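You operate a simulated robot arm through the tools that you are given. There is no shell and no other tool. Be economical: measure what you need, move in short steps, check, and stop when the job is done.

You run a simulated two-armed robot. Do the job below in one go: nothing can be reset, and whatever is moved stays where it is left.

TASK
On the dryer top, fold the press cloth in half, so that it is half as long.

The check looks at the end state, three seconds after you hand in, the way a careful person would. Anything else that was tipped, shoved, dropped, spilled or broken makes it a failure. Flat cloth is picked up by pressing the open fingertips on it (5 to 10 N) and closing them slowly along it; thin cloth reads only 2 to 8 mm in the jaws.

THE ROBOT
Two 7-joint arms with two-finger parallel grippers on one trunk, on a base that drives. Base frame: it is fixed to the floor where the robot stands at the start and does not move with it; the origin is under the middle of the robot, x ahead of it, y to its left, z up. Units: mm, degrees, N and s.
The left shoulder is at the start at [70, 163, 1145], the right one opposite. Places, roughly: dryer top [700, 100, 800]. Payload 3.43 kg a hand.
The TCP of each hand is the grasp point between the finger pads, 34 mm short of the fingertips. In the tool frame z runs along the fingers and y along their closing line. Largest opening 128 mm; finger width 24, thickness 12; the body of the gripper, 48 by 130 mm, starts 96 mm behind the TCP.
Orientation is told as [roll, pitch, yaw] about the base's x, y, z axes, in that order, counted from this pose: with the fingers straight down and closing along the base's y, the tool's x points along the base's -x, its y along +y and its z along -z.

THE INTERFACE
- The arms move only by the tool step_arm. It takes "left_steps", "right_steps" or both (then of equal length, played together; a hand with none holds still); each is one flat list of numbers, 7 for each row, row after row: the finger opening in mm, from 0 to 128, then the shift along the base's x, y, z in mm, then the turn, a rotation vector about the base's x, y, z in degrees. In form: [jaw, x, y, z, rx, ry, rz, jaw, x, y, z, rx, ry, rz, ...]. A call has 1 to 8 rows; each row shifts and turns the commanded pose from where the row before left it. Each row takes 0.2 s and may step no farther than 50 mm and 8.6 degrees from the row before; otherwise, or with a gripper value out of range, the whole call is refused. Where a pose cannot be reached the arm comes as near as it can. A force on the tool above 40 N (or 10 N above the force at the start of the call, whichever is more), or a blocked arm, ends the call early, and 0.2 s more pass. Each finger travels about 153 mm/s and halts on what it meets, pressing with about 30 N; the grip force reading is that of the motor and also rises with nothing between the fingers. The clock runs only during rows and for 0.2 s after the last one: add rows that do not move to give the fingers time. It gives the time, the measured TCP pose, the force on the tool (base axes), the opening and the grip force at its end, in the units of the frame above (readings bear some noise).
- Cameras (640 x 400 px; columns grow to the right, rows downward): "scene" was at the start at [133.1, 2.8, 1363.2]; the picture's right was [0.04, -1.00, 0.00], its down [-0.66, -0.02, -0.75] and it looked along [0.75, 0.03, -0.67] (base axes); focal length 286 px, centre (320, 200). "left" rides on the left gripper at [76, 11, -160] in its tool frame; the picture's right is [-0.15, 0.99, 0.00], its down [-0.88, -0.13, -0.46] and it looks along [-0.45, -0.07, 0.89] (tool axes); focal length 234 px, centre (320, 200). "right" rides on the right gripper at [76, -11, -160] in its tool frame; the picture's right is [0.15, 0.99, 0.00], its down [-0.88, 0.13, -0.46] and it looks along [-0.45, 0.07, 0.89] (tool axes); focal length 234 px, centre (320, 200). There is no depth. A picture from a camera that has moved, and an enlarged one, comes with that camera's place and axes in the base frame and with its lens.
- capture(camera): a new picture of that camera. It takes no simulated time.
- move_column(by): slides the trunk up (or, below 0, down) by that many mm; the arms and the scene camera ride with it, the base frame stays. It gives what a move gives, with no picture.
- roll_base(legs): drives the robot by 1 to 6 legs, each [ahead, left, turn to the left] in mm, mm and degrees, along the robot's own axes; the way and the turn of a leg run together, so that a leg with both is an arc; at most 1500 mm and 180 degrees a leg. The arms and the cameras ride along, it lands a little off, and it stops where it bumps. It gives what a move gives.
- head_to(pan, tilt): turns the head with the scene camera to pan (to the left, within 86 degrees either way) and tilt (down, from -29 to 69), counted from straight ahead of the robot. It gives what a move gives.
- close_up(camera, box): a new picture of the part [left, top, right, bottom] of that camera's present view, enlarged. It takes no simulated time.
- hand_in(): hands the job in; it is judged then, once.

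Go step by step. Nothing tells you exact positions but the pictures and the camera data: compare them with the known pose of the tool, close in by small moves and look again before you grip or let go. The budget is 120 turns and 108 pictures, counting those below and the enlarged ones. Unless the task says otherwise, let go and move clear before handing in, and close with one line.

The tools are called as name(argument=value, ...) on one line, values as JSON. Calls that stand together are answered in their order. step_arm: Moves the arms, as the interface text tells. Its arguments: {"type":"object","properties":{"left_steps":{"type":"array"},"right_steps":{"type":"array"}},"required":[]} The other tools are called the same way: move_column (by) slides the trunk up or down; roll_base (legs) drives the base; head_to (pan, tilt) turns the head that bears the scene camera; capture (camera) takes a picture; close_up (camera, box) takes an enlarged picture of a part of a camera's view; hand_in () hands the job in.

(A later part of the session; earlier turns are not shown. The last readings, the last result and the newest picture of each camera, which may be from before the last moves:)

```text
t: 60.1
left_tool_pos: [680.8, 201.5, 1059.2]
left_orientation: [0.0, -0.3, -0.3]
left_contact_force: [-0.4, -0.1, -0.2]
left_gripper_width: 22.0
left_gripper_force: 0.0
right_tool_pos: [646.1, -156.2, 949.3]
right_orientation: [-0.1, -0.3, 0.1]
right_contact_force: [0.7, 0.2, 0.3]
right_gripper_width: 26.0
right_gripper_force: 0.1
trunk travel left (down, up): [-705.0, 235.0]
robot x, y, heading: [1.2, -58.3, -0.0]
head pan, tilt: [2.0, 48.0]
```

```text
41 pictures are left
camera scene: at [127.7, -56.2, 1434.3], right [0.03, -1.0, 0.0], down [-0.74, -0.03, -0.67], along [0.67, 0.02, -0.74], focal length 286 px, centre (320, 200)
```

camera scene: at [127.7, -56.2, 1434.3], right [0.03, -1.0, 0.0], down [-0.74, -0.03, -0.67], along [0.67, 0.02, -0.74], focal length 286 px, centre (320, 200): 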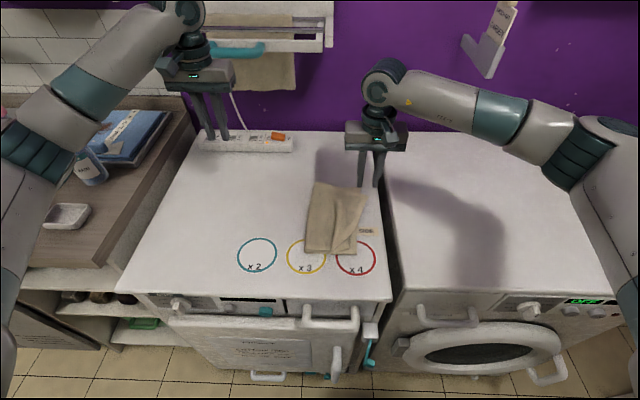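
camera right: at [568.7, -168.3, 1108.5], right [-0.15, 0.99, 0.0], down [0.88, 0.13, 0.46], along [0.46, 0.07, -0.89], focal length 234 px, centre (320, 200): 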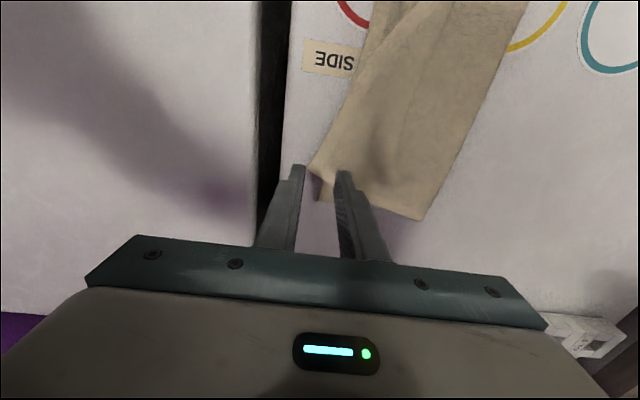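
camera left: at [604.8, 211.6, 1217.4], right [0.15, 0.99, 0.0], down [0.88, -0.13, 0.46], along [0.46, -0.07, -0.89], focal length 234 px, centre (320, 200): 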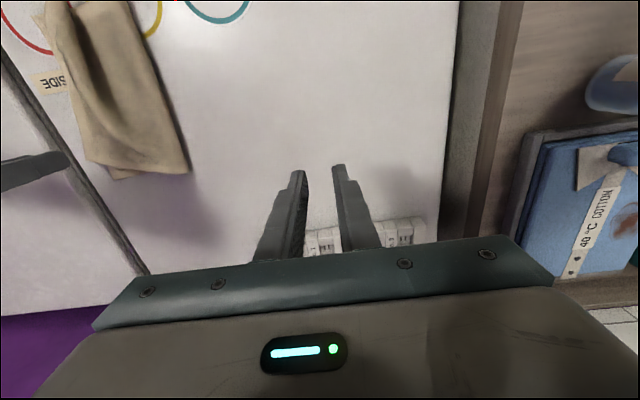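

The flap's far corner is at about (672, −161). I'll bring the left hand over the near corner and lower the right hand onto the far one.

step_arm(left_steps=[26, -21, -38, -12, 0, 0, 0, 26, -21, -38, -12, 0, 0, 0, 26, -21, -38, -12, 0, 0, 0, 26, -21, -38, -12, 0, 0, 0, 26, -21, -38, -12, 0, 0, 0, 26, -21, -38, -12, 0, 0, 0, 26, -21, -38, -12, 0, 0, 0, 26, -21, -38, -12, 0, 0, 0], right_steps=[26, 4, 5, 0, 0, 0, 0, 26, 4, 5, -10, 0, 0, 0, 26, 0, 0, -15, 0, 0, 0, 26, 0, 0, -15, 0, 0, 0, 26, 0, 0, -10, 0, 0, 0, 26, 0, 0, -6, 0, 0, 0, 26, 0, 0, -3, 0, 0, 0, 26, 0, 0, 0, 0, 0, 0])

capture(camera="left")

close_up(camera="right", box=[220, 90, 460, 240])

```text
t: 61.9
left_tool_pos: [512.7, -104.4, 964.0]
left_orientation: [0.1, -0.4, -0.1]
left_contact_force: [1.0, -0.6, 0.3]
left_gripper_width: 26.1
left_gripper_force: 0.0
right_tool_pos: [654.3, -147.7, 890.6]
right_orientation: [0.1, -0.4, -0.1]
right_contact_force: [-0.4, 0.0, 2.1]
right_gripper_width: 26.1
right_gripper_force: 0.1
trunk travel left (down, up): [-705.0, 235.0]
robot x, y, heading: [3.5, -56.6, -0.0]
head pan, tilt: [2.0, 48.0]
```

```text
40 pictures are left
camera left: at [436.7, -93.6, 1122.4], right [0.15, 0.99, 0.0], down [0.88, -0.13, 0.46], along [0.46, -0.07, -0.89], focal length 234 px, centre (320, 200)
```

left: 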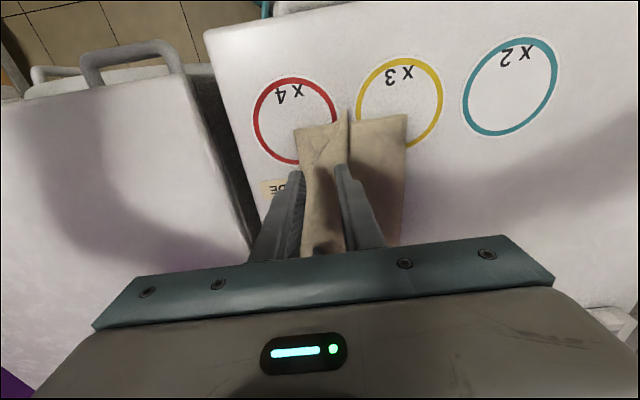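

```text
2.67 times, centred on (340, 165) of right
camera zoom: at [576.3, -159.7, 1049.6], right [-0.15, 0.99, 0.0], down [0.88, 0.13, 0.46], along [0.46, 0.07, -0.89], focal length 624 px, centre (267, 293)
```

zoom: 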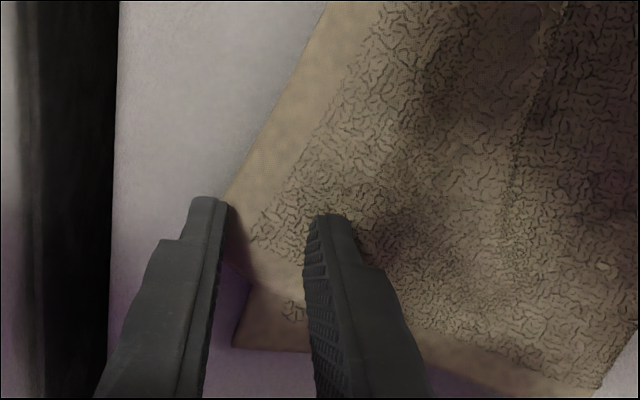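

The right hand is well placed on the flap's far corner. Closing it slowly, then checking with a small lift.

step_arm(right_steps=[24, 0, 1, -2, 0, 0, 0, 20, 0, 2, 0, 0, 0, 0, 15, 0, 2.5, 0, 0, 0, 0, 10, 0, 2.5, 0, 0, 0, 0, 6, 0, 2, 0, 0, 0, 0, 2, 0, 2, 0, 0, 0, 0, 0, 0, 0, 0, 0, 0, 0, 0, 0, 0, 0, 0, 0, 0])

step_arm(right_steps=[0, 0, 3, 10, 0, 0, 0, 0, 0, 3, 10, 0, 0, 0, 0, 0, 0, 0, 0, 0, 0])

close_up(camera="right", box=[220, 30, 500, 240])

close_up(camera="left", box=[240, 70, 440, 240])

```text
t: 63.7
left_tool_pos: [513.1, -102.8, 964.3]
left_orientation: [0.0, -0.4, -0.2]
left_contact_force: [0.1, 0.0, -0.7]
left_gripper_width: 26.2
left_gripper_force: 0.1
right_tool_pos: [653.5, -135.8, 890.8]
right_orientation: [0.0, -0.6, 0.1]
right_contact_force: [0.9, -3.1, 9.9]
right_gripper_width: 4.1
right_gripper_force: 30.6
trunk travel left (down, up): [-705.0, 235.0]
robot x, y, heading: [-0.4, -57.7, 0.1]
head pan, tilt: [2.0, 48.0]
```

```text
t: 64.5
left_tool_pos: [514.7, -103.3, 963.6]
left_orientation: [0.0, -0.2, -0.2]
left_contact_force: [-0.5, 0.2, -0.1]
left_gripper_width: 25.8
left_gripper_force: 0.0
right_tool_pos: [655.4, -129.3, 908.0]
right_orientation: [0.1, -0.4, 0.1]
right_contact_force: [0.4, -0.6, 0.0]
right_gripper_width: 3.7
right_gripper_force: 30.4
trunk travel left (down, up): [-705.0, 235.0]
robot x, y, heading: [2.3, -55.7, 0.3]
head pan, tilt: [2.0, 48.0]
```

```text
1.90 times, centred on (360, 135) of right
camera zoom: at [577.1, -140.6, 1067.0], right [-0.15, 0.99, 0.0], down [0.88, 0.13, 0.46], along [0.46, 0.07, -0.89], focal length 446 px, centre (244, 324)
```

zoom: 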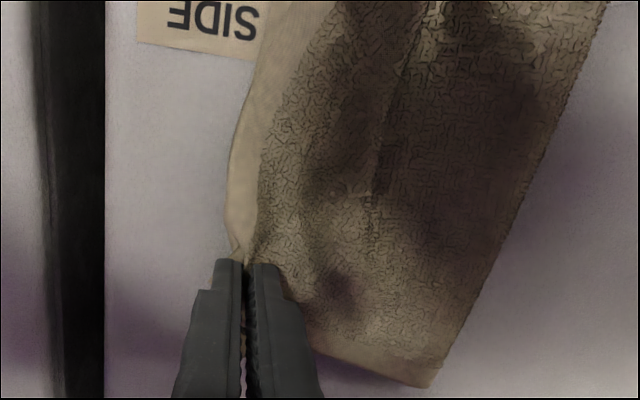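

```text
2.35 times, centred on (340, 155) of left
camera zoom: at [437.7, -92.1, 1122.2], right [0.15, 0.99, 0.0], down [0.88, -0.13, 0.46], along [0.46, -0.07, -0.89], focal length 551 px, centre (273, 306)
```

zoom: 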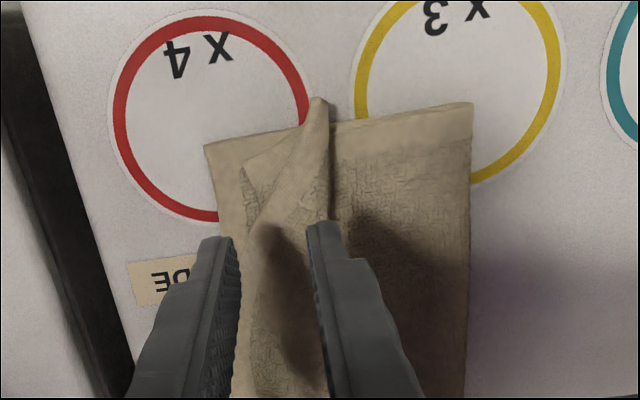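

The right hand has only the flap. Now the left hand: its edge is at y ≈ −118 with the ridge at y ≈ −78, so I'll use a 22 mm opening centred at y = −107.

step_arm(left_steps=[22, 0, -4, -25, 0, 0, 0, 22, 0, 0, -25, 0, 0, 0, 22, 0, 0, -12, 0, 0, 0, 22, 0, 0, -6, 0, 0, 0, 22, 0, 0, -3, 0, 0, 0, 22, 0, 0, 0, 0, 0, 0])

close_up(camera="left", box=[220, 90, 460, 240])

```text
t: 65.9
left_tool_pos: [512.9, -107.3, 893.0]
left_orientation: [-0.2, -0.5, -0.1]
left_contact_force: [0.8, -0.2, 14.6]
left_gripper_width: 22.1
left_gripper_force: 0.2
right_tool_pos: [654.4, -129.2, 909.8]
right_orientation: [0.0, -0.5, -0.1]
right_contact_force: [-0.1, 1.4, 0.2]
right_gripper_width: 4.1
right_gripper_force: 30.1
trunk travel left (down, up): [-705.0, 235.0]
robot x, y, heading: [2.3, -61.4, -0.0]
head pan, tilt: [2.0, 48.0]
```

```text
2.67 times, centred on (340, 165) of left
camera zoom: at [436.3, -96.6, 1052.0], right [0.15, 0.99, 0.0], down [0.88, -0.13, 0.46], along [0.46, -0.07, -0.89], focal length 624 px, centre (267, 293)
```

zoom: 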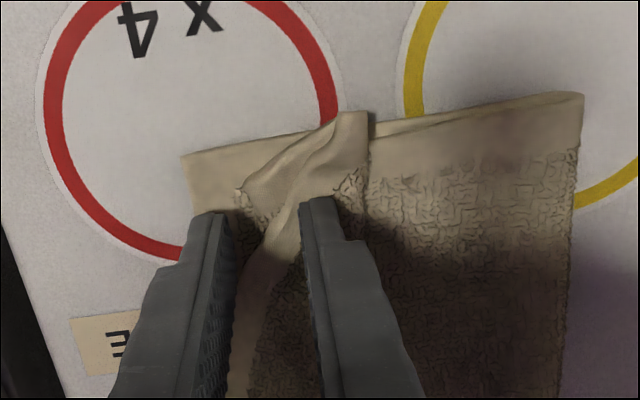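

The flap edge lies between the fingers, with the outer finger on the bottom layer. I'll close by moving the inner finger toward a stationary outer finger, so the bottom layer isn't dragged.

step_arm(left_steps=[20, 0, -1, 1, 0, 0, 0, 16, 0, -2, 0, 0, 0, 0, 12, 0, -2, 0, 0, 0, 0, 8, 0, -2, 0, 0, 0, 0, 4, 0, -2, 0, 0, 0, 0, 0, 0, -1, 0, 0, 0, 0, 0, 0, 0, 0, 0, 0, 0])

close_up(camera="left", box=[220, 90, 460, 240])

```text
t: 67.5
left_tool_pos: [512.3, -115.8, 894.6]
left_orientation: [-0.1, -0.3, -0.2]
left_contact_force: [0.8, 4.2, 15.0]
left_gripper_width: 5.5
left_gripper_force: 30.1
right_tool_pos: [654.2, -129.0, 908.9]
right_orientation: [0.0, -0.5, 0.1]
right_contact_force: [0.4, 0.1, 0.3]
right_gripper_width: 3.9
right_gripper_force: 30.3
trunk travel left (down, up): [-705.0, 235.0]
robot x, y, heading: [-1.4, -59.5, -0.1]
head pan, tilt: [2.0, 48.0]
```

```text
2.67 times, centred on (340, 165) of left
camera zoom: at [436.1, -105.5, 1052.3], right [0.15, 0.99, 0.0], down [0.88, -0.13, 0.46], along [0.46, -0.07, -0.89], focal length 624 px, centre (267, 293)
```

zoom: 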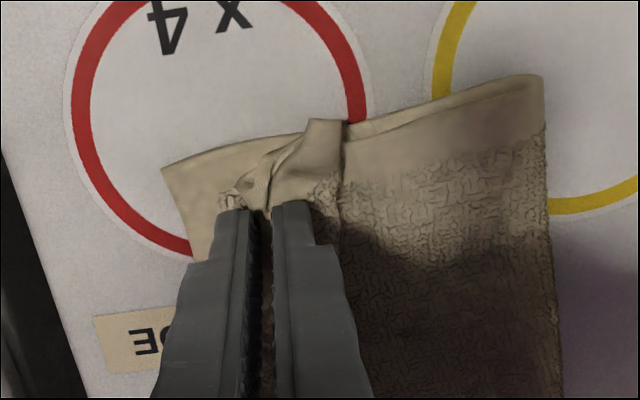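

Gripped. Lifting both corners together, spreading the hands to open out the pleat.

step_arm(left_steps=[0, -1, 6, 30, 0, 0, 0, 0, -2, 20, 30, 0, 0, 0, 0, -2, 25, 25, 0, 0, 0, 0, -2, 25, 15, 0, 0, 0, 0, -1, 20, 5, 0, 0, 0, 0, 0, 0, 0, 0, 0, 0], right_steps=[0, 4, 6, 15, 0, 0, 0, 0, 5, 22, 30, 0, 0, 0, 0, 5, 28, 22, 0, 0, 0, 0, 5, 28, 12, 0, 0, 0, 0, 4, 22, 5, 0, 0, 0, 0, 0, 0, 0, 0, 0, 0])

close_up(camera="scene", box=[240, 110, 440, 270])

capture(camera="left")

capture(camera="right")

```text
t: 68.9
left_tool_pos: [505.1, -21.7, 998.9]
left_orientation: [0.1, -0.4, -0.2]
left_contact_force: [11.8, 0.4, -0.9]
left_gripper_width: 4.4
left_gripper_force: 30.0
right_tool_pos: [676.2, -23.5, 993.2]
right_orientation: [0.1, -0.2, 0.0]
right_contact_force: [-12.4, -0.7, -0.4]
right_gripper_width: 4.0
right_gripper_force: 29.9
trunk travel left (down, up): [-705.0, 235.0]
robot x, y, heading: [-0.0, -61.6, -0.1]
head pan, tilt: [2.0, 48.0]
```

```text
2.50 times, centred on (340, 190) of scene
camera zoom: at [128.5, -57.8, 1434.2], right [0.03, -1.0, 0.0], down [-0.74, -0.02, -0.67], along [0.67, 0.02, -0.74], focal length 716 px, centre (270, 225)
```

zoom: 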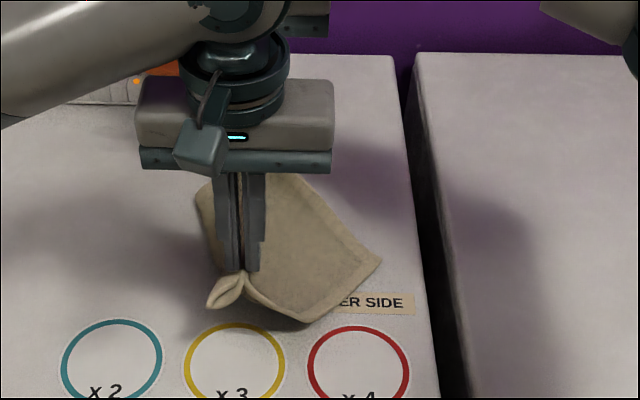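

```text
33 pictures are left
camera left: at [429.1, -11.0, 1156.9], right [0.15, 0.99, 0.0], down [0.88, -0.13, 0.46], along [0.46, -0.07, -0.89], focal length 234 px, centre (320, 200)
```

left: 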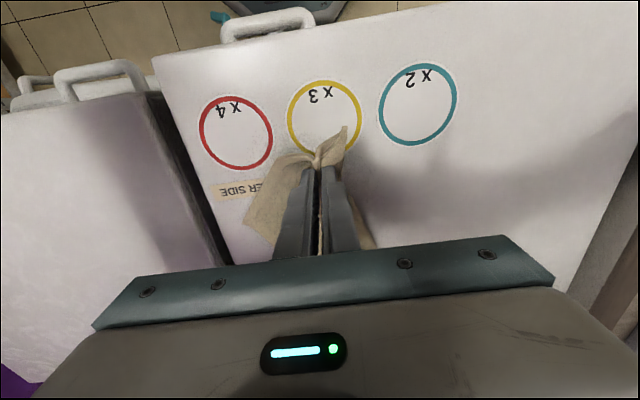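

```text
32 pictures are left
camera right: at [599.5, -35.9, 1151.5], right [-0.15, 0.99, 0.0], down [0.88, 0.13, 0.46], along [0.46, 0.07, -0.89], focal length 234 px, centre (320, 200)
```

right: 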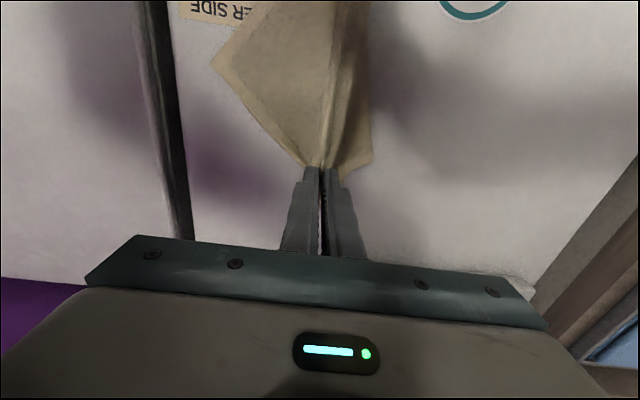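

The left hand picked up both near corners together, flap and bottom, which is actually useful. If the right hand also holds both far corners together, the doubled cloth will hang with its crease at exactly half. I'll bring the right hand's corner over the free far-right corner near (600, −155), keeping the edge lightly taut.

step_arm(left_steps=[0, -10.8, -16, -6, 0, 0, 0, 0, -10.8, -16, -6, 0, 0, 0, 0, -10.8, -16, -6, 0, 0, 0, 0, -10.8, -16, -6, 0, 0, 0, 0, -10.8, -16, -6, 0, 0, 0, 0, -10.8, -16, -6, 0, 0, 0, 0, 0, 0, 0, 0, 0, 0], right_steps=[0, -17, -20, -11, 0, 0, 0, 0, -15, -20, -11, 0, 0, 0, 0, -15, -20, -11, 0, 0, 0, 0, -15, -20, -11, 0, 0, 0, 0, -15, -20, -11, 0, 0, 0, 0, -14, -20, -11, 0, 0, 0, 0, 0, 0, 0, 0, 0, 0])

close_up(camera="right", box=[160, 0, 520, 240])

```text
t: 70.5
left_tool_pos: [440.6, -118.3, 962.8]
left_orientation: [-0.1, -0.3, -0.1]
left_contact_force: [1.3, 0.6, -0.3]
left_gripper_width: 4.4
left_gripper_force: 29.8
right_tool_pos: [586.1, -143.4, 928.1]
right_orientation: [0.0, -0.3, 0.0]
right_contact_force: [-0.2, -0.4, 0.6]
right_gripper_width: 4.2
right_gripper_force: 30.3
trunk travel left (down, up): [-705.0, 235.0]
robot x, y, heading: [1.6, -59.9, -0.0]
head pan, tilt: [2.0, 48.0]
```

```text
1.67 times, centred on (340, 120) of right
camera zoom: at [509.0, -153.6, 1085.8], right [-0.15, 0.99, 0.0], down [0.88, 0.13, 0.46], along [0.46, 0.07, -0.89], focal length 390 px, centre (287, 333)
```

zoom: 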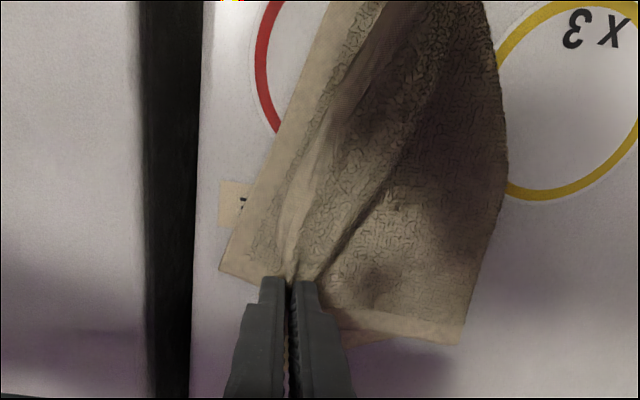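

The folded shape is already good: the bottom's far-right corner is at (592, −182) and the crease end at (619, −16). I'll set the flap corner onto it and open wide, staying low.

step_arm(right_steps=[0, -4, -7, -14, 0, 0, 0, 0, -4, -6, -12, 0, 0, 0, 0, 0, 0, -6, 0, 0, 0, 4, 0, 0, 0, 0, 0, 0, 14, 0, 0, 1, 0, 0, 0, 24, 0, 0, 2, 0, 0, 0, 34, 0, 0, 2, 0, 0, 0, 34, 0, 0, 0, 0, 0, 0])

close_up(camera="right", box=[200, 60, 480, 240])

```text
t: 72.3
left_tool_pos: [441.0, -117.9, 963.2]
left_orientation: [0.1, -0.3, -0.2]
left_contact_force: [-0.3, 0.7, -0.3]
left_gripper_width: 4.4
left_gripper_force: 30.0
right_tool_pos: [577.8, -156.8, 899.3]
right_orientation: [0.0, -0.4, 0.0]
right_contact_force: [0.2, -0.1, 0.7]
right_gripper_width: 34.0
right_gripper_force: 0.1
trunk travel left (down, up): [-705.0, 235.0]
robot x, y, heading: [-1.3, -64.1, -0.2]
head pan, tilt: [2.0, 48.0]
```

```text
2.22 times, centred on (340, 150) of right
camera zoom: at [500.4, -167.6, 1058.6], right [-0.15, 0.99, 0.0], down [0.88, 0.13, 0.46], along [0.46, 0.07, -0.89], focal length 520 px, centre (276, 311)
```

zoom: 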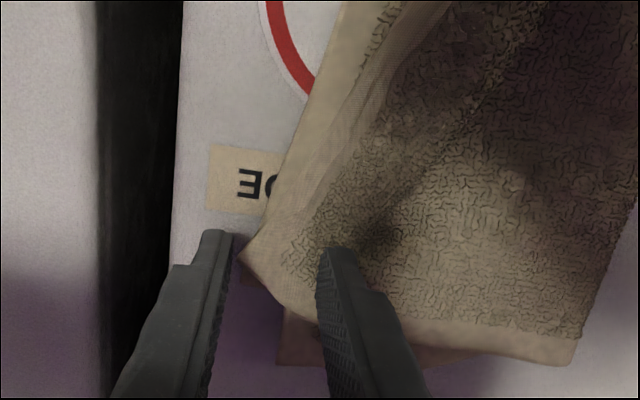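

The corner I had seen was the flap's own; the bottom corner is at (633, −146). The flap corner at (582, −170) is a single layer there, so I'll re-pinch it and shift it onto the bottom corner.

step_arm(right_steps=[34, -8, 0, -5, 0, 0, 0, 34, 0, 0, -5, 0, 0, 0, 30, 0, 2, -2, 0, 0, 0, 24, 0, 3, 0, 0, 0, 0, 18, 0, 3, 0, 0, 0, 0, 12, 0, 3, 0, 0, 0, 0, 6, 0, 3, 0, 0, 0, 0, 0, 0, 2, 0, 0, 0, 0])

step_arm(right_steps=[0, 0, 0, 0, 0, 0, 0, 0, 3, 3, 14, 0, 0, 0, 0, 12, 6, 6, 0, 0, 0, 0, 14, 6, 0, 0, 0, 0, 0, 14, 6, 0, 0, 0, 0, 0, 8, 3, -6, 0, 0, 0, 0, 0, 0, 0, 0, 0, 0])

close_up(camera="right", box=[180, 40, 500, 240])

```text
t: 73.8
left_tool_pos: [439.9, -118.6, 963.7]
left_orientation: [0.0, -0.5, -0.2]
left_contact_force: [1.1, -0.1, -0.9]
left_gripper_width: 4.3
left_gripper_force: 29.9
right_tool_pos: [570.7, -144.3, 890.8]
right_orientation: [0.2, -0.9, -0.2]
right_contact_force: [-4.9, -3.1, 22.1]
right_gripper_width: 7.7
right_gripper_force: 1.3
trunk travel left (down, up): [-705.0, 235.0]
robot x, y, heading: [0.6, -56.2, 0.0]
head pan, tilt: [2.0, 48.0]
stopped in row 7 (right hand): the force on the tool passed its limit (the readings are from after the stop); the commanded pose is now the measured one
```

```text
t: 75.4
left_tool_pos: [438.2, -118.6, 962.6]
left_orientation: [-0.1, -0.2, -0.4]
left_contact_force: [9.2, 0.8, -3.0]
left_gripper_width: 3.1
left_gripper_force: 30.3
right_tool_pos: [624.0, -122.6, 903.5]
right_orientation: [0.0, -0.8, -0.3]
right_contact_force: [-10.1, 0.2, 3.3]
right_gripper_width: 4.9
right_gripper_force: 30.2
trunk travel left (down, up): [-705.0, 235.0]
robot x, y, heading: [4.8, -57.6, -0.3]
head pan, tilt: [2.0, 48.0]
```

```text
2.00 times, centred on (340, 140) of right
camera zoom: at [545.5, -133.0, 1061.2], right [-0.14, 0.99, 0.0], down [0.88, 0.13, 0.47], along [0.46, 0.06, -0.88], focal length 468 px, centre (280, 320)
```

zoom: 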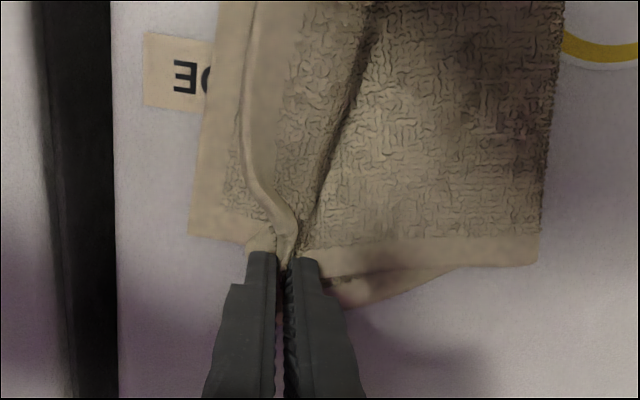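

Close now: the bottom corner is at (616, −166). I'll ease back by (−14, −16), lower, and release wide and straight up.

step_arm(right_steps=[0, -7, -8, 0, 0, 0, 0, 0, -7, -8, -4, 0, 0, 0, 0, 0, 0, -4, 0, 0, 0, 4, 0, 0, 0, 0, 0, 0, 14, 0, 0, 1, 0, 0, 0, 24, 0, 0, 2, 0, 0, 0, 36, 0, 0, 2, 0, 0, 0, 36, 0, 0, 10, 0, 0, 0])

close_up(camera="right", box=[180, 40, 500, 240])

close_up(camera="left", box=[180, 40, 500, 240])

```text
t: 77.2
left_tool_pos: [439.0, -118.1, 962.6]
left_orientation: [-0.1, -0.3, -0.2]
left_contact_force: [-0.5, 0.4, -0.2]
left_gripper_width: 2.8
left_gripper_force: 29.8
right_tool_pos: [609.2, -138.2, 909.8]
right_orientation: [0.0, -0.5, -0.1]
right_contact_force: [-0.1, 0.4, 1.3]
right_gripper_width: 36.0
right_gripper_force: 0.2
trunk travel left (down, up): [-705.0, 235.0]
robot x, y, heading: [0.1, -58.0, -0.1]
head pan, tilt: [2.0, 48.0]
```

```text
2.00 times, centred on (340, 140) of right
camera zoom: at [530.2, -148.4, 1068.3], right [-0.14, 0.99, 0.0], down [0.88, 0.13, 0.46], along [0.46, 0.07, -0.89], focal length 468 px, centre (280, 320)
```

zoom: 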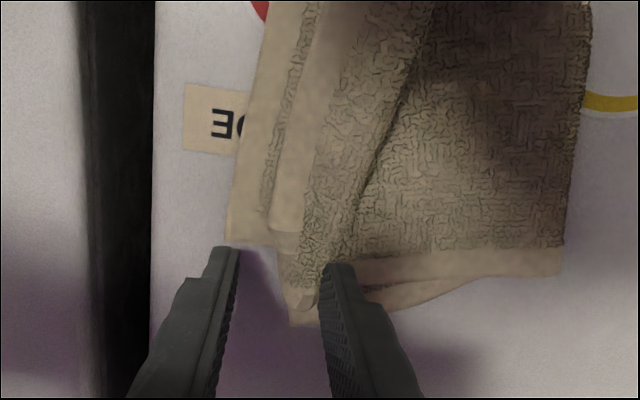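

```text
2.00 times, centred on (340, 140) of left
camera zoom: at [364.0, -107.2, 1121.0], right [0.15, 0.99, 0.0], down [0.88, -0.13, 0.46], along [0.46, -0.07, -0.89], focal length 468 px, centre (280, 320)
```

zoom: 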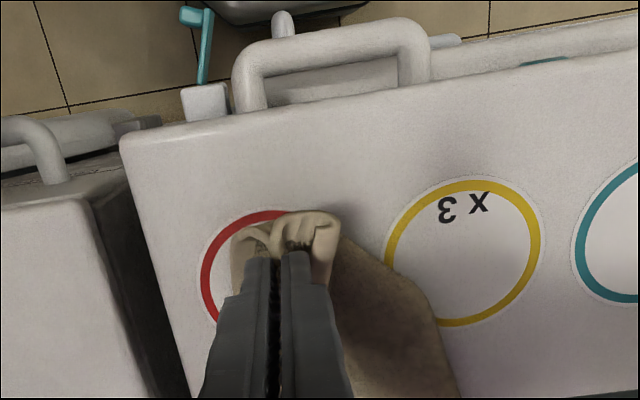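

The far corners are still a bit crossed. I'll now lay down the left hand's pair too, release it straight up, back both hands off, and look at the whole thing before fine-tuning.

step_arm(left_steps=[0, -2, 0, -30, 0, 0, 0, 0, -3, 0, -25, 0, 0, 0, 0, -3, 0, -13, 0, 0, 0, 4, 0, 0, 0, 0, 0, 0, 14, 0, 0, 1, 0, 0, 0, 26, 0, 0, 2, 0, 0, 0, 40, 0, 0, 2, 0, 0, 0, 40, 0, 0, 15, 0, 0, 0], right_steps=[36, 0, 0, 20, 0, 0, 0, 36, 0, 0, 30, 0, 0, 0, 36, 0, -30, 30, 0, 0, 0, 36, 0, -40, 0, 0, 0, 0, 36, 0, -40, 0, 0, 0, 0, 36, 0, -40, 0, 0, 0, 0, 36, 0, 0, 0, 0, 0, 0, 36, 0, 0, 0, 0, 0, 0])

step_arm(left_steps=[40, 0, 0, 30, 0, 0, 0, 40, 0, 0, 40, 0, 0, 0, 40, 0, 48, 10, 0, 0, 0, 40, 0, 48, 0, 0, 0, 0, 40, 0, 48, 0, 0, 0, 0, 40, 0, 48, 0, 0, 0, 0, 40, 0, 48, 0, 0, 0, 0])

close_up(camera="scene", box=[240, 150, 420, 290])

```text
t: 79.0
left_tool_pos: [430.8, -117.9, 914.0]
left_orientation: [-0.1, -0.4, -0.2]
left_contact_force: [-0.2, -1.2, -0.2]
left_gripper_width: 39.8
left_gripper_force: 0.2
right_tool_pos: [607.5, -287.6, 991.1]
right_orientation: [0.0, -0.6, -0.2]
right_contact_force: [-0.4, 0.4, 0.5]
right_gripper_width: 36.2
right_gripper_force: 0.2
trunk travel left (down, up): [-705.0, 235.0]
robot x, y, heading: [3.3, -58.9, -0.3]
head pan, tilt: [2.0, 48.0]
```

```text
t: 80.6
left_tool_pos: [434.1, 123.3, 995.3]
left_orientation: [-0.1, -0.2, -0.3]
left_contact_force: [-0.1, -0.3, -0.1]
left_gripper_width: 40.1
left_gripper_force: 0.0
right_tool_pos: [605.9, -284.0, 991.1]
right_orientation: [-0.1, -0.6, -0.3]
right_contact_force: [0.5, 0.2, -0.4]
right_gripper_width: 36.0
right_gripper_force: 0.0
trunk travel left (down, up): [-705.0, 235.0]
robot x, y, heading: [2.0, -55.4, 0.0]
head pan, tilt: [2.0, 48.0]
```

```text
2.86 times, centred on (330, 220) of scene
camera zoom: at [127.0, -54.4, 1434.4], right [0.03, -1.0, 0.0], down [-0.74, -0.03, -0.67], along [0.67, 0.02, -0.74], focal length 818 px, centre (291, 143)
```

zoom: 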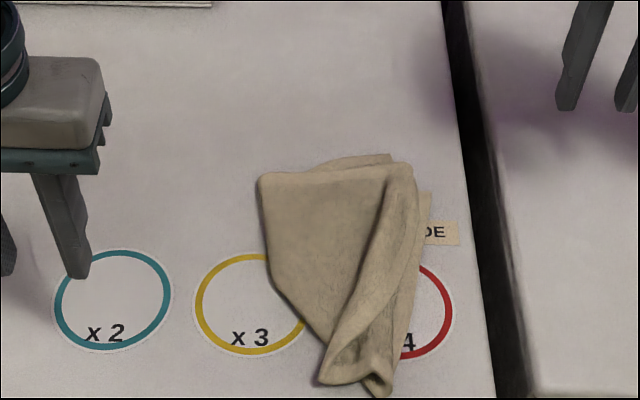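

The near end is bunched. The sure fix is to take one short edge by both its corners, lift so the cloth hangs flat, then lay and fold it in one motion. I need a good look at the corners first.

step_arm(left_steps=[30, 0, -45, 10, 0, 0, 0, 30, 0, -45, 10, 0, 0, 0, 30, 0, -45, 0, 0, 0, 0, 30, 0, -45, 0, 0, 0, 0], right_steps=[30, 0, 28, 0, 0, 0, 0, 30, 0, 28, 0, 0, 0, 0, 30, 0, 28, 0, 0, 0, 0, 30, 0, 28, 0, 0, 0, 0])

close_up(camera="left", box=[160, 20, 480, 240])

close_up(camera="right", box=[220, 20, 540, 240])

```text
t: 81.6
left_tool_pos: [431.4, -58.7, 1013.6]
left_orientation: [0.1, -0.3, -0.3]
left_contact_force: [0.4, 0.9, 0.4]
left_gripper_width: 30.0
left_gripper_force: 0.0
right_tool_pos: [609.8, -175.2, 990.2]
right_orientation: [0.0, -0.6, -0.3]
right_contact_force: [0.3, -0.1, -1.1]
right_gripper_width: 29.9
right_gripper_force: 0.1
trunk travel left (down, up): [-705.0, 235.0]
robot x, y, heading: [-0.1, -55.9, 0.1]
head pan, tilt: [2.0, 48.0]
```

```text
1.82 times, centred on (320, 130) of left
camera zoom: at [356.8, -48.0, 1171.9], right [0.15, 0.99, 0.0], down [0.88, -0.13, 0.46], along [0.45, -0.07, -0.89], focal length 426 px, centre (320, 327)
```

zoom: 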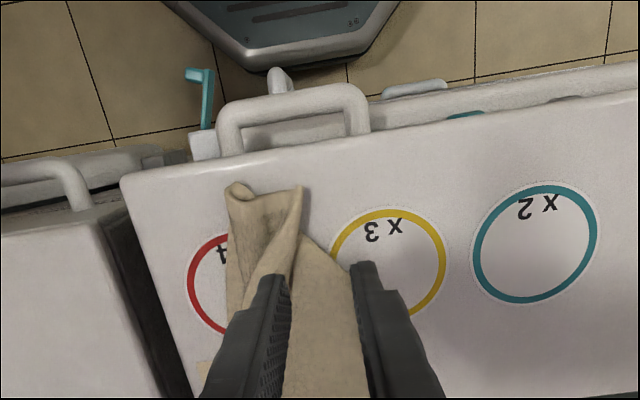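

```text
1.82 times, centred on (380, 130) of right
camera zoom: at [531.0, -187.1, 1148.4], right [-0.14, 0.99, 0.0], down [0.88, 0.13, 0.46], along [0.46, 0.07, -0.89], focal length 426 px, centre (211, 327)
```

zoom: 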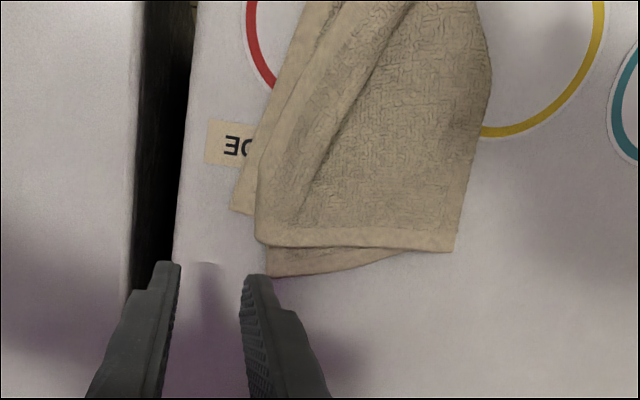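

I'll peel the top layer open: right hand pinches its far corner near (605, −140) lightly.

step_arm(right_steps=[24, -9, 22, -20, 0, 0, 0, 24, -9, 23, -20, 0, 0, 0, 24, 0, 0, -30, 0, 0, 0, 24, 0, 0, -20, 0, 0, 0, 24, 0, 0, -5, 0, 0, 0, 24, 0, 0, -2, 0, 0, 0, 24, 0, 0, 0, 0, 0, 0])

```text
t: 83.2
left_tool_pos: [431.5, -58.3, 1013.1]
left_orientation: [-0.1, -0.4, -0.3]
left_contact_force: [-0.8, -0.3, 0.1]
left_gripper_width: 30.0
left_gripper_force: 0.1
right_tool_pos: [589.9, -129.8, 893.6]
right_orientation: [0.1, -0.7, -0.2]
right_contact_force: [3.6, 0.1, 12.3]
right_gripper_width: 23.6
right_gripper_force: 0.2
trunk travel left (down, up): [-705.0, 235.0]
robot x, y, heading: [-1.9, -59.3, 0.0]
head pan, tilt: [2.0, 48.0]
```

Contact made. Closing with the inner finger held still, then lifting a little to see what came up.

step_arm(right_steps=[20, 0, 2, 1, 0, 0, 0, 16, 0, 2, 0, 0, 0, 0, 12, 0, 2, 0, 0, 0, 0, 8, 0, 2, 0, 0, 0, 0, 4, 0, 2, 0, 0, 0, 0, 0, 0, 1, 0, 0, 0, 0, 0, 0, 0, 0, 0, 0, 0, 0, 0, 0, 0, 0, 0, 0])

step_arm(right_steps=[0, 0, 5, 25, 0, 0, 0, 0, 5, 10, 30, 0, 0, 0, 0, 5, 15, 30, 0, 0, 0, 0, 5, 15, 20, 0, 0, 0, 0, 0, 0, 0, 0, 0, 0])

close_up(camera="scene", box=[240, 120, 440, 290])

capture(camera="right")

```text
t: 85.0
left_tool_pos: [430.9, -58.0, 1014.2]
left_orientation: [0.0, -0.4, -0.2]
left_contact_force: [0.4, 1.0, -0.2]
left_gripper_width: 30.1
left_gripper_force: 0.1
right_tool_pos: [589.7, -119.6, 895.1]
right_orientation: [0.0, -0.6, -0.3]
right_contact_force: [-0.7, -1.4, 9.9]
right_gripper_width: 4.1
right_gripper_force: 30.0
trunk travel left (down, up): [-705.0, 235.0]
robot x, y, heading: [0.8, -58.4, 0.1]
head pan, tilt: [2.0, 48.0]
```

```text
t: 86.2
left_tool_pos: [432.4, -58.6, 1013.3]
left_orientation: [-0.1, -0.3, -0.1]
left_contact_force: [0.3, -0.1, -0.5]
left_gripper_width: 30.0
left_gripper_force: 0.1
right_tool_pos: [603.7, -74.8, 999.3]
right_orientation: [0.2, -0.5, -0.2]
right_contact_force: [-0.7, 1.1, -0.7]
right_gripper_width: 4.1
right_gripper_force: 30.4
trunk travel left (down, up): [-705.0, 235.0]
robot x, y, heading: [2.3, -59.0, -0.3]
head pan, tilt: [2.0, 48.0]
```

```text
2.35 times, centred on (340, 205) of scene
camera zoom: at [128.4, -57.3, 1434.3], right [0.03, -1.0, 0.0], down [-0.74, -0.02, -0.67], along [0.67, 0.02, -0.74], focal length 674 px, centre (273, 188)
```

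zoom: 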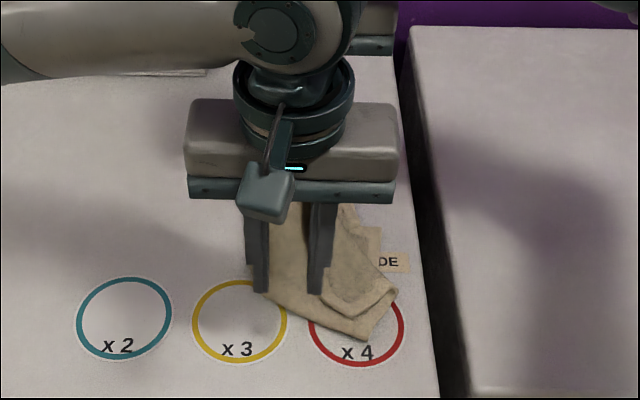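

```text
22 pictures are left
camera right: at [526.7, -86.1, 1158.3], right [-0.14, 0.99, 0.0], down [0.88, 0.13, 0.46], along [0.46, 0.07, -0.89], focal length 234 px, centre (320, 200)
```

right: 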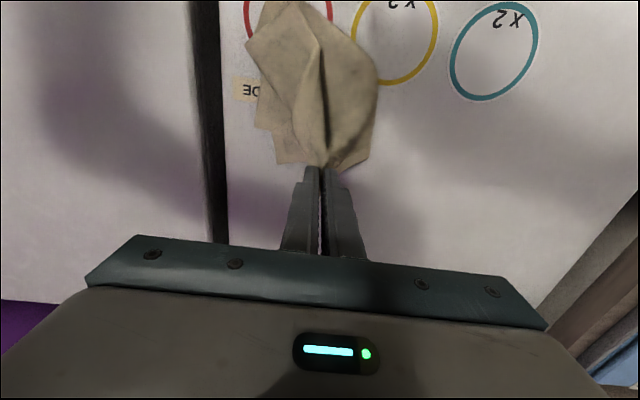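

The right hand has one corner, still folded underneath. I'll lift it high so the cloth falls open, and clear the left hand first.

step_arm(left_steps=[30, 0, 48, 5, 0, 0, 0, 30, 0, 48, 5, 0, 0, 0, 30, 0, 48, 5, 0, 0, 0, 30, 0, 48, 5, 0, 0, 0, 30, 0, 48, 5, 0, 0, 0, 30, 0, 48, 5, 0, 0, 0, 30, 0, 48, 5, 0, 0, 0, 30, 0, 48, 5, 0, 0, 0], right_steps=[0, 3, 5, 45, 0, 0, 0, 0, 3, 5, 45, 0, 0, 0, 0, 3, 5, 45, 0, 0, 0, 0, 3, 5, 45, 0, 0, 0, 0, 3, 5, 45, 0, 0, 0, 0, 3, 5, 45, 0, 0, 0, 0, 0, 0, 0, 0, 0, 0, 0, 0, 0, 0, 0, 0, 0])

capture(camera="scene")

```text
t: 88.0
left_tool_pos: [431.6, 327.0, 1055.9]
left_orientation: [-0.1, -0.4, -0.3]
left_contact_force: [-0.9, 0.5, -0.1]
left_gripper_width: 30.1
left_gripper_force: 0.0
right_tool_pos: [621.7, -42.4, 1270.6]
right_orientation: [-0.1, -0.6, -0.1]
right_contact_force: [-0.1, 0.0, 0.0]
right_gripper_width: 4.1
right_gripper_force: 29.8
trunk travel left (down, up): [-705.0, 235.0]
robot x, y, heading: [-2.3, -61.0, -0.1]
head pan, tilt: [2.0, 48.0]
```

```text
21 pictures are left
camera scene: at [126.7, -55.1, 1434.4], right [0.03, -1.0, 0.0], down [-0.74, -0.03, -0.67], along [0.67, 0.02, -0.74], focal length 286 px, centre (320, 200)
```

scene: 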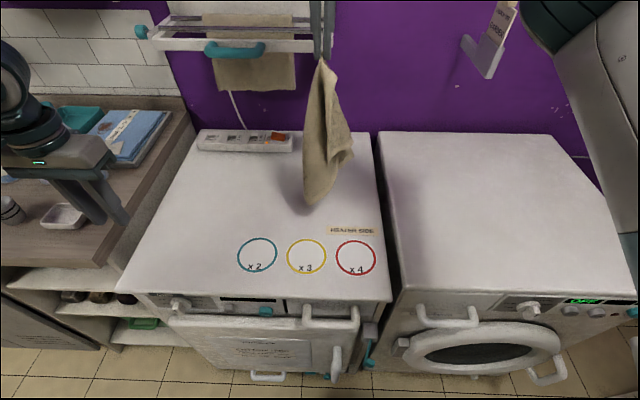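

The whole cloth hangs free from one corner, and the short-edge neighbour corner sticks out on the −y side. I'll turn the hand −90° so that corner points toward the robot, moving it to y ≈ 90 ready to lay the cloth toward −y.

step_arm(right_steps=[0, 0, 15, 0, 0, 0, -8.5, 0, 0, 15, 0, 0, 0, -8.5, 0, 0, 15, 0, 0, 0, -8.5, 0, 0, 15, 0, 0, 0, -8.5, 0, 0, 15, 0, 0, 0, -8.5, 0, 0, 15, 0, 0, 0, -8.5, 0, 0, 15, 0, 0, 0, -8.5, 0, 0, 15, 0, 0, 0, -8.5])

step_arm(right_steps=[0, 0, 5, 0, 0, 0, -8, 0, 0, 5, 0, 0, 0, -8, 0, 0, 0, 0, 0, 0, -6, 0, 0, 0, 0, 0, 0, 0, 0, 0, 0, 0, 0, 0, 0])

close_up(camera="scene", box=[180, 20, 420, 250])

```text
t: 89.8
left_tool_pos: [432.4, 327.1, 1055.6]
left_orientation: [-0.1, -0.3, -0.2]
left_contact_force: [0.2, -0.7, -0.5]
left_gripper_width: 30.1
left_gripper_force: 0.0
right_tool_pos: [623.2, 77.5, 1268.5]
right_orientation: [-0.1, -0.6, -68.3]
right_contact_force: [-0.2, -0.7, -0.3]
right_gripper_width: 3.8
right_gripper_force: 29.8
trunk travel left (down, up): [-705.0, 235.0]
robot x, y, heading: [-0.9, -58.5, -0.2]
head pan, tilt: [2.0, 48.0]
```

```text
t: 91.0
left_tool_pos: [432.6, 325.0, 1056.5]
left_orientation: [0.0, -0.4, -0.2]
left_contact_force: [0.4, 0.4, -0.2]
left_gripper_width: 30.1
left_gripper_force: 0.1
right_tool_pos: [622.8, 85.9, 1268.8]
right_orientation: [0.1, -0.7, -90.3]
right_contact_force: [-0.2, 0.0, 0.0]
right_gripper_width: 3.6
right_gripper_force: 30.3
trunk travel left (down, up): [-705.0, 235.0]
robot x, y, heading: [1.2, -58.1, -0.1]
head pan, tilt: [2.0, 48.0]
```

```text
1.74 times, centred on (300, 135) of scene
camera zoom: at [128.3, -56.4, 1434.3], right [0.03, -1.0, 0.0], down [-0.74, -0.03, -0.67], along [0.67, 0.02, -0.74], focal length 498 px, centre (355, 313)
```

zoom: 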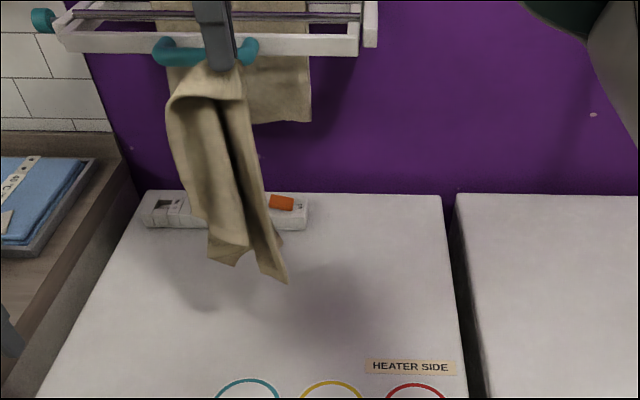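

I'll lay the hanging cloth out toward −y so it spreads on the surface, keeping hold of the corner.

step_arm(right_steps=[0, 0, 0, -40, 0, 0, 0, 0, 0, 0, -40, 0, 0, 0, 0, 0, -35, -20, 0, 0, 0, 0, 0, -40, -20, 0, 0, 0, 0, 0, -40, -25, 0, 0, 0, 0, 0, -38, -30, 0, 0, 0, 0, 0, -35, -35, 0, 0, 0, 0, 0, -30, -38, 0, 0, 0])

step_arm(right_steps=[0, 0, -20, -42, 0, 0, 0, 0, 0, -10, -42, 0, 0, 0, 0, 0, -6, -20, 0, 0, 0, 0, 0, 0, -6, 0, 0, 0, 0, 0, 0, 0, 0, 0, 0])

close_up(camera="scene", box=[230, 120, 420, 270])

```text
t: 92.8
left_tool_pos: [433.2, 323.3, 1055.9]
left_orientation: [0.1, -0.3, -0.2]
left_contact_force: [0.6, -0.3, -0.3]
left_gripper_width: 30.0
left_gripper_force: 0.0
right_tool_pos: [624.0, -133.5, 1019.8]
right_orientation: [0.0, -0.6, -90.2]
right_contact_force: [-0.1, 0.5, 0.1]
right_gripper_width: 3.6
right_gripper_force: 30.2
trunk travel left (down, up): [-705.0, 235.0]
robot x, y, heading: [-0.2, -58.1, -0.1]
head pan, tilt: [2.0, 48.0]
```

```text
t: 94.0
left_tool_pos: [434.0, 325.6, 1054.9]
left_orientation: [0.0, -0.2, -0.2]
left_contact_force: [-0.4, 0.2, 0.7]
left_gripper_width: 30.1
left_gripper_force: 0.1
right_tool_pos: [623.2, -167.6, 910.8]
right_orientation: [0.0, -0.6, -90.2]
right_contact_force: [-0.1, -0.1, 0.4]
right_gripper_width: 3.3
right_gripper_force: 29.5
trunk travel left (down, up): [-705.0, 235.0]
robot x, y, heading: [-0.4, -61.2, -0.4]
head pan, tilt: [2.0, 48.0]
```

```text
2.67 times, centred on (325, 195) of scene
camera zoom: at [128.1, -56.2, 1434.3], right [0.03, -1.0, 0.0], down [-0.74, -0.03, -0.67], along [0.67, 0.02, -0.74], focal length 764 px, centre (307, 213)
```

zoom: 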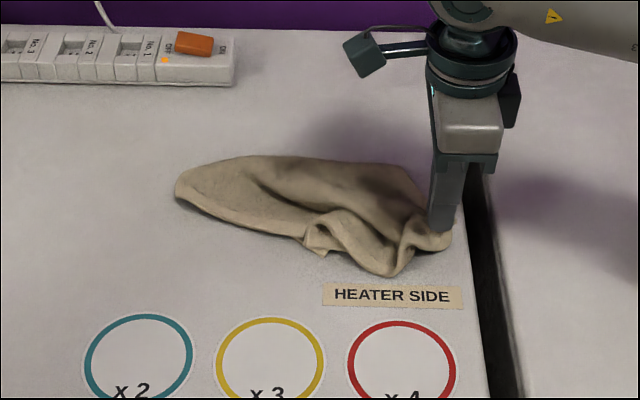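

I'll bring the left hand's camera over the cloth for a clear look.

step_arm(left_steps=[26, 12, -43, 0, 0, 0, 0, 26, 12, -43, 0, 0, 0, 0, 26, 12, -43, 0, 0, 0, 0, 26, 12, -43, 0, 0, 0, 0, 26, 12, -43, 0, 0, 0, 0, 26, 10, -43, -10, 0, 0, 0, 26, 10, -30, -10, 0, 0, 0])

capture(camera="left")

```text
t: 95.6
left_tool_pos: [514.4, 34.5, 1036.2]
left_orientation: [0.1, -0.3, -0.2]
left_contact_force: [-1.1, -0.9, -0.2]
left_gripper_width: 25.9
left_gripper_force: 0.0
right_tool_pos: [623.2, -168.7, 909.5]
right_orientation: [0.0, -0.5, -90.2]
right_contact_force: [-0.3, -0.5, 0.4]
right_gripper_width: 3.6
right_gripper_force: 30.2
trunk travel left (down, up): [-705.0, 235.0]
robot x, y, heading: [2.0, -61.1, -0.1]
head pan, tilt: [2.0, 48.0]
```

```text
18 pictures are left
camera left: at [437.4, 46.3, 1194.1], right [0.15, 0.99, 0.0], down [0.88, -0.13, 0.46], along [0.46, -0.07, -0.89], focal length 234 px, centre (320, 200)
```

left: 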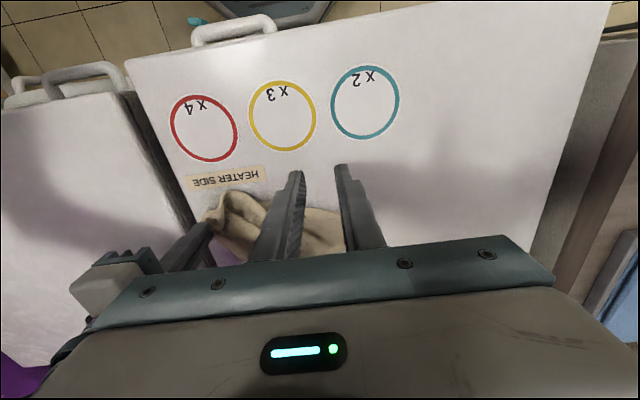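

Not a helpful angle. I'll move the left hand aside and zoom in with the scene camera instead.

step_arm(left_steps=[26, 0, 48, 0, 0, 0, 0, 26, 0, 48, 0, 0, 0, 0, 26, 0, 48, 0, 0, 0, 0])

close_up(camera="scene", box=[265, 160, 385, 235])

```text
t: 96.4
left_tool_pos: [512.6, 182.4, 1035.3]
left_orientation: [-0.1, -0.4, -0.3]
left_contact_force: [0.1, 0.6, 1.0]
left_gripper_width: 25.8
left_gripper_force: 0.0
right_tool_pos: [622.2, -166.9, 912.3]
right_orientation: [0.1, -0.7, -90.1]
right_contact_force: [0.4, 0.4, 0.0]
right_gripper_width: 4.0
right_gripper_force: 29.8
trunk travel left (down, up): [-705.0, 235.0]
robot x, y, heading: [1.3, -57.8, -0.3]
head pan, tilt: [2.0, 48.0]
```

```text
5.33 times, centred on (325, 198) of scene
camera zoom: at [127.2, -54.5, 1434.4], right [0.03, -1.0, 0.0], down [-0.74, -0.03, -0.67], along [0.67, 0.02, -0.74], focal length 1528 px, centre (293, 213)
```

zoom: 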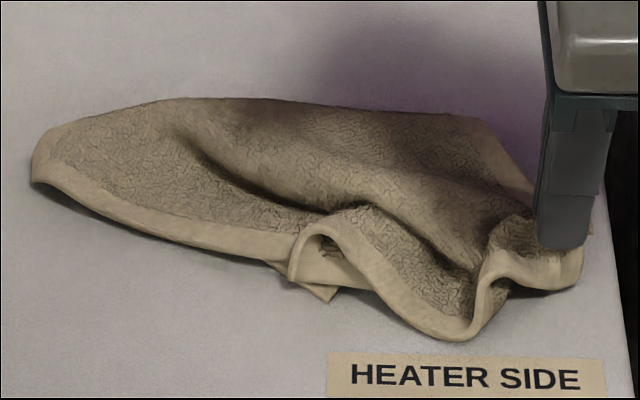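

The hem from the right hand's pinch runs along the near side to the left end near (659, 79). I'll turn the left hand 90° to pinch across that hem at its left end. Holding both ends and stretching should straighten the edge.

step_arm(left_steps=[24, 19, -13, -5, 0, 0, 8.5, 24, 19, -13, -5, 0, 0, 8.5, 24, 19, -13, -5, 0, 0, 8.5, 24, 19, -13, -5, 0, 0, 8.5, 24, 19, -13, -5, 0, 0, 8.5, 24, 19, -13, -5, 0, 0, 8.5, 24, 19, -13, -5, 0, 0, 8.5, 24, 19, -13, -5, 0, 0, 8.5])

step_arm(left_steps=[24, 0, -1, -20, 0, 0, 8, 24, 0, -1, -20, 0, 0, 8, 24, 0, -1, -15, 0, 0, 6, 24, 0, 0, 0, 0, 0, 0])

capture(camera="left")

```text
t: 98.2
left_tool_pos: [664.6, 76.7, 994.0]
left_orientation: [0.1, -0.5, 68.0]
left_contact_force: [-0.5, 0.7, 0.5]
left_gripper_width: 24.2
left_gripper_force: 0.0
right_tool_pos: [623.3, -168.7, 910.4]
right_orientation: [0.0, -0.6, -90.1]
right_contact_force: [0.0, 0.8, 0.0]
right_gripper_width: 3.6
right_gripper_force: 29.9
trunk travel left (down, up): [-705.0, 235.0]
robot x, y, heading: [1.6, -55.3, 0.1]
head pan, tilt: [2.0, 48.0]
```

```text
t: 99.2
left_tool_pos: [664.8, 73.3, 938.1]
left_orientation: [-0.1, -0.2, 89.7]
left_contact_force: [0.7, -0.5, -0.3]
left_gripper_width: 24.3
left_gripper_force: 0.1
right_tool_pos: [623.1, -168.0, 911.1]
right_orientation: [0.0, -0.6, -90.2]
right_contact_force: [-0.3, 0.4, 0.2]
right_gripper_width: 3.9
right_gripper_force: 30.0
trunk travel left (down, up): [-705.0, 235.0]
robot x, y, heading: [-1.7, -57.5, -0.2]
head pan, tilt: [2.0, 48.0]
```

```text
16 pictures are left
camera left: at [653.8, -3.2, 1097.0], right [-0.99, 0.15, 0.0], down [0.13, 0.88, 0.46], along [0.07, 0.46, -0.89], focal length 234 px, centre (320, 200)
```

left: 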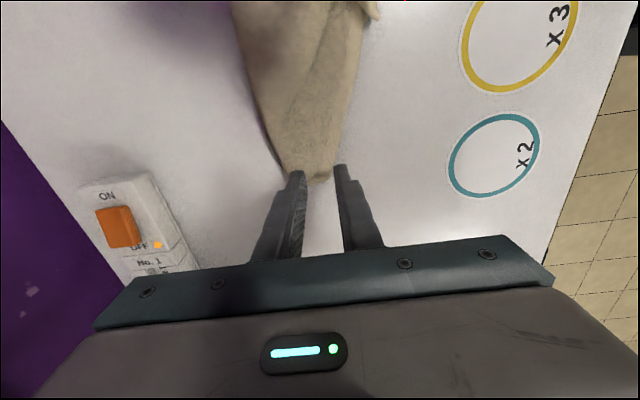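

The tip of the cloth is between the fingers, and the near-side hem at y ≈ 66 is at x ≈ 645. I'll shift slightly, press lightly and pinch across the hem.

step_arm(left_steps=[26, -8, -5, -20, 0, 0, 0, 26, 0, 0, -18, 0, 0, 0, 26, 0, 0, -6, 0, 0, 0, 26, 0, 0, -4, 0, 0, 0, 26, 0, 0, 0, 0, 0, 0])

close_up(camera="left", box=[220, 60, 460, 240])

```text
t: 100.4
left_tool_pos: [655.8, 69.0, 892.5]
left_orientation: [0.0, -0.4, 89.8]
left_contact_force: [0.5, 0.7, -0.2]
left_gripper_width: 26.1
left_gripper_force: 0.1
right_tool_pos: [623.8, -167.7, 911.7]
right_orientation: [0.1, -0.5, -90.3]
right_contact_force: [-0.4, 0.3, -0.8]
right_gripper_width: 3.7
right_gripper_force: 30.0
trunk travel left (down, up): [-705.0, 235.0]
robot x, y, heading: [3.0, -57.0, -0.2]
head pan, tilt: [2.0, 48.0]
```

```text
2.22 times, centred on (340, 150) of left
camera zoom: at [645.7, -7.4, 1050.1], right [-0.99, 0.15, 0.0], down [0.13, 0.88, 0.46], along [0.07, 0.46, -0.89], focal length 520 px, centre (276, 311)
```

zoom: 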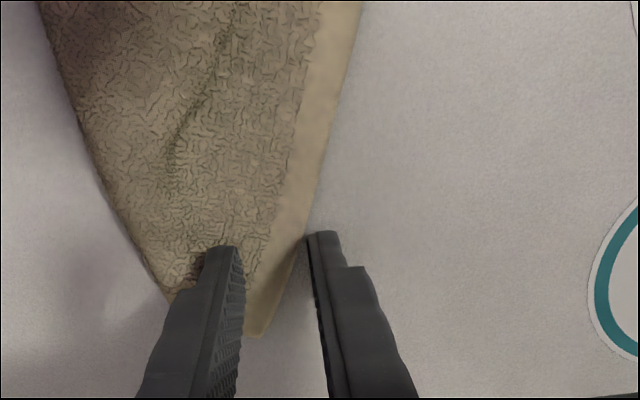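

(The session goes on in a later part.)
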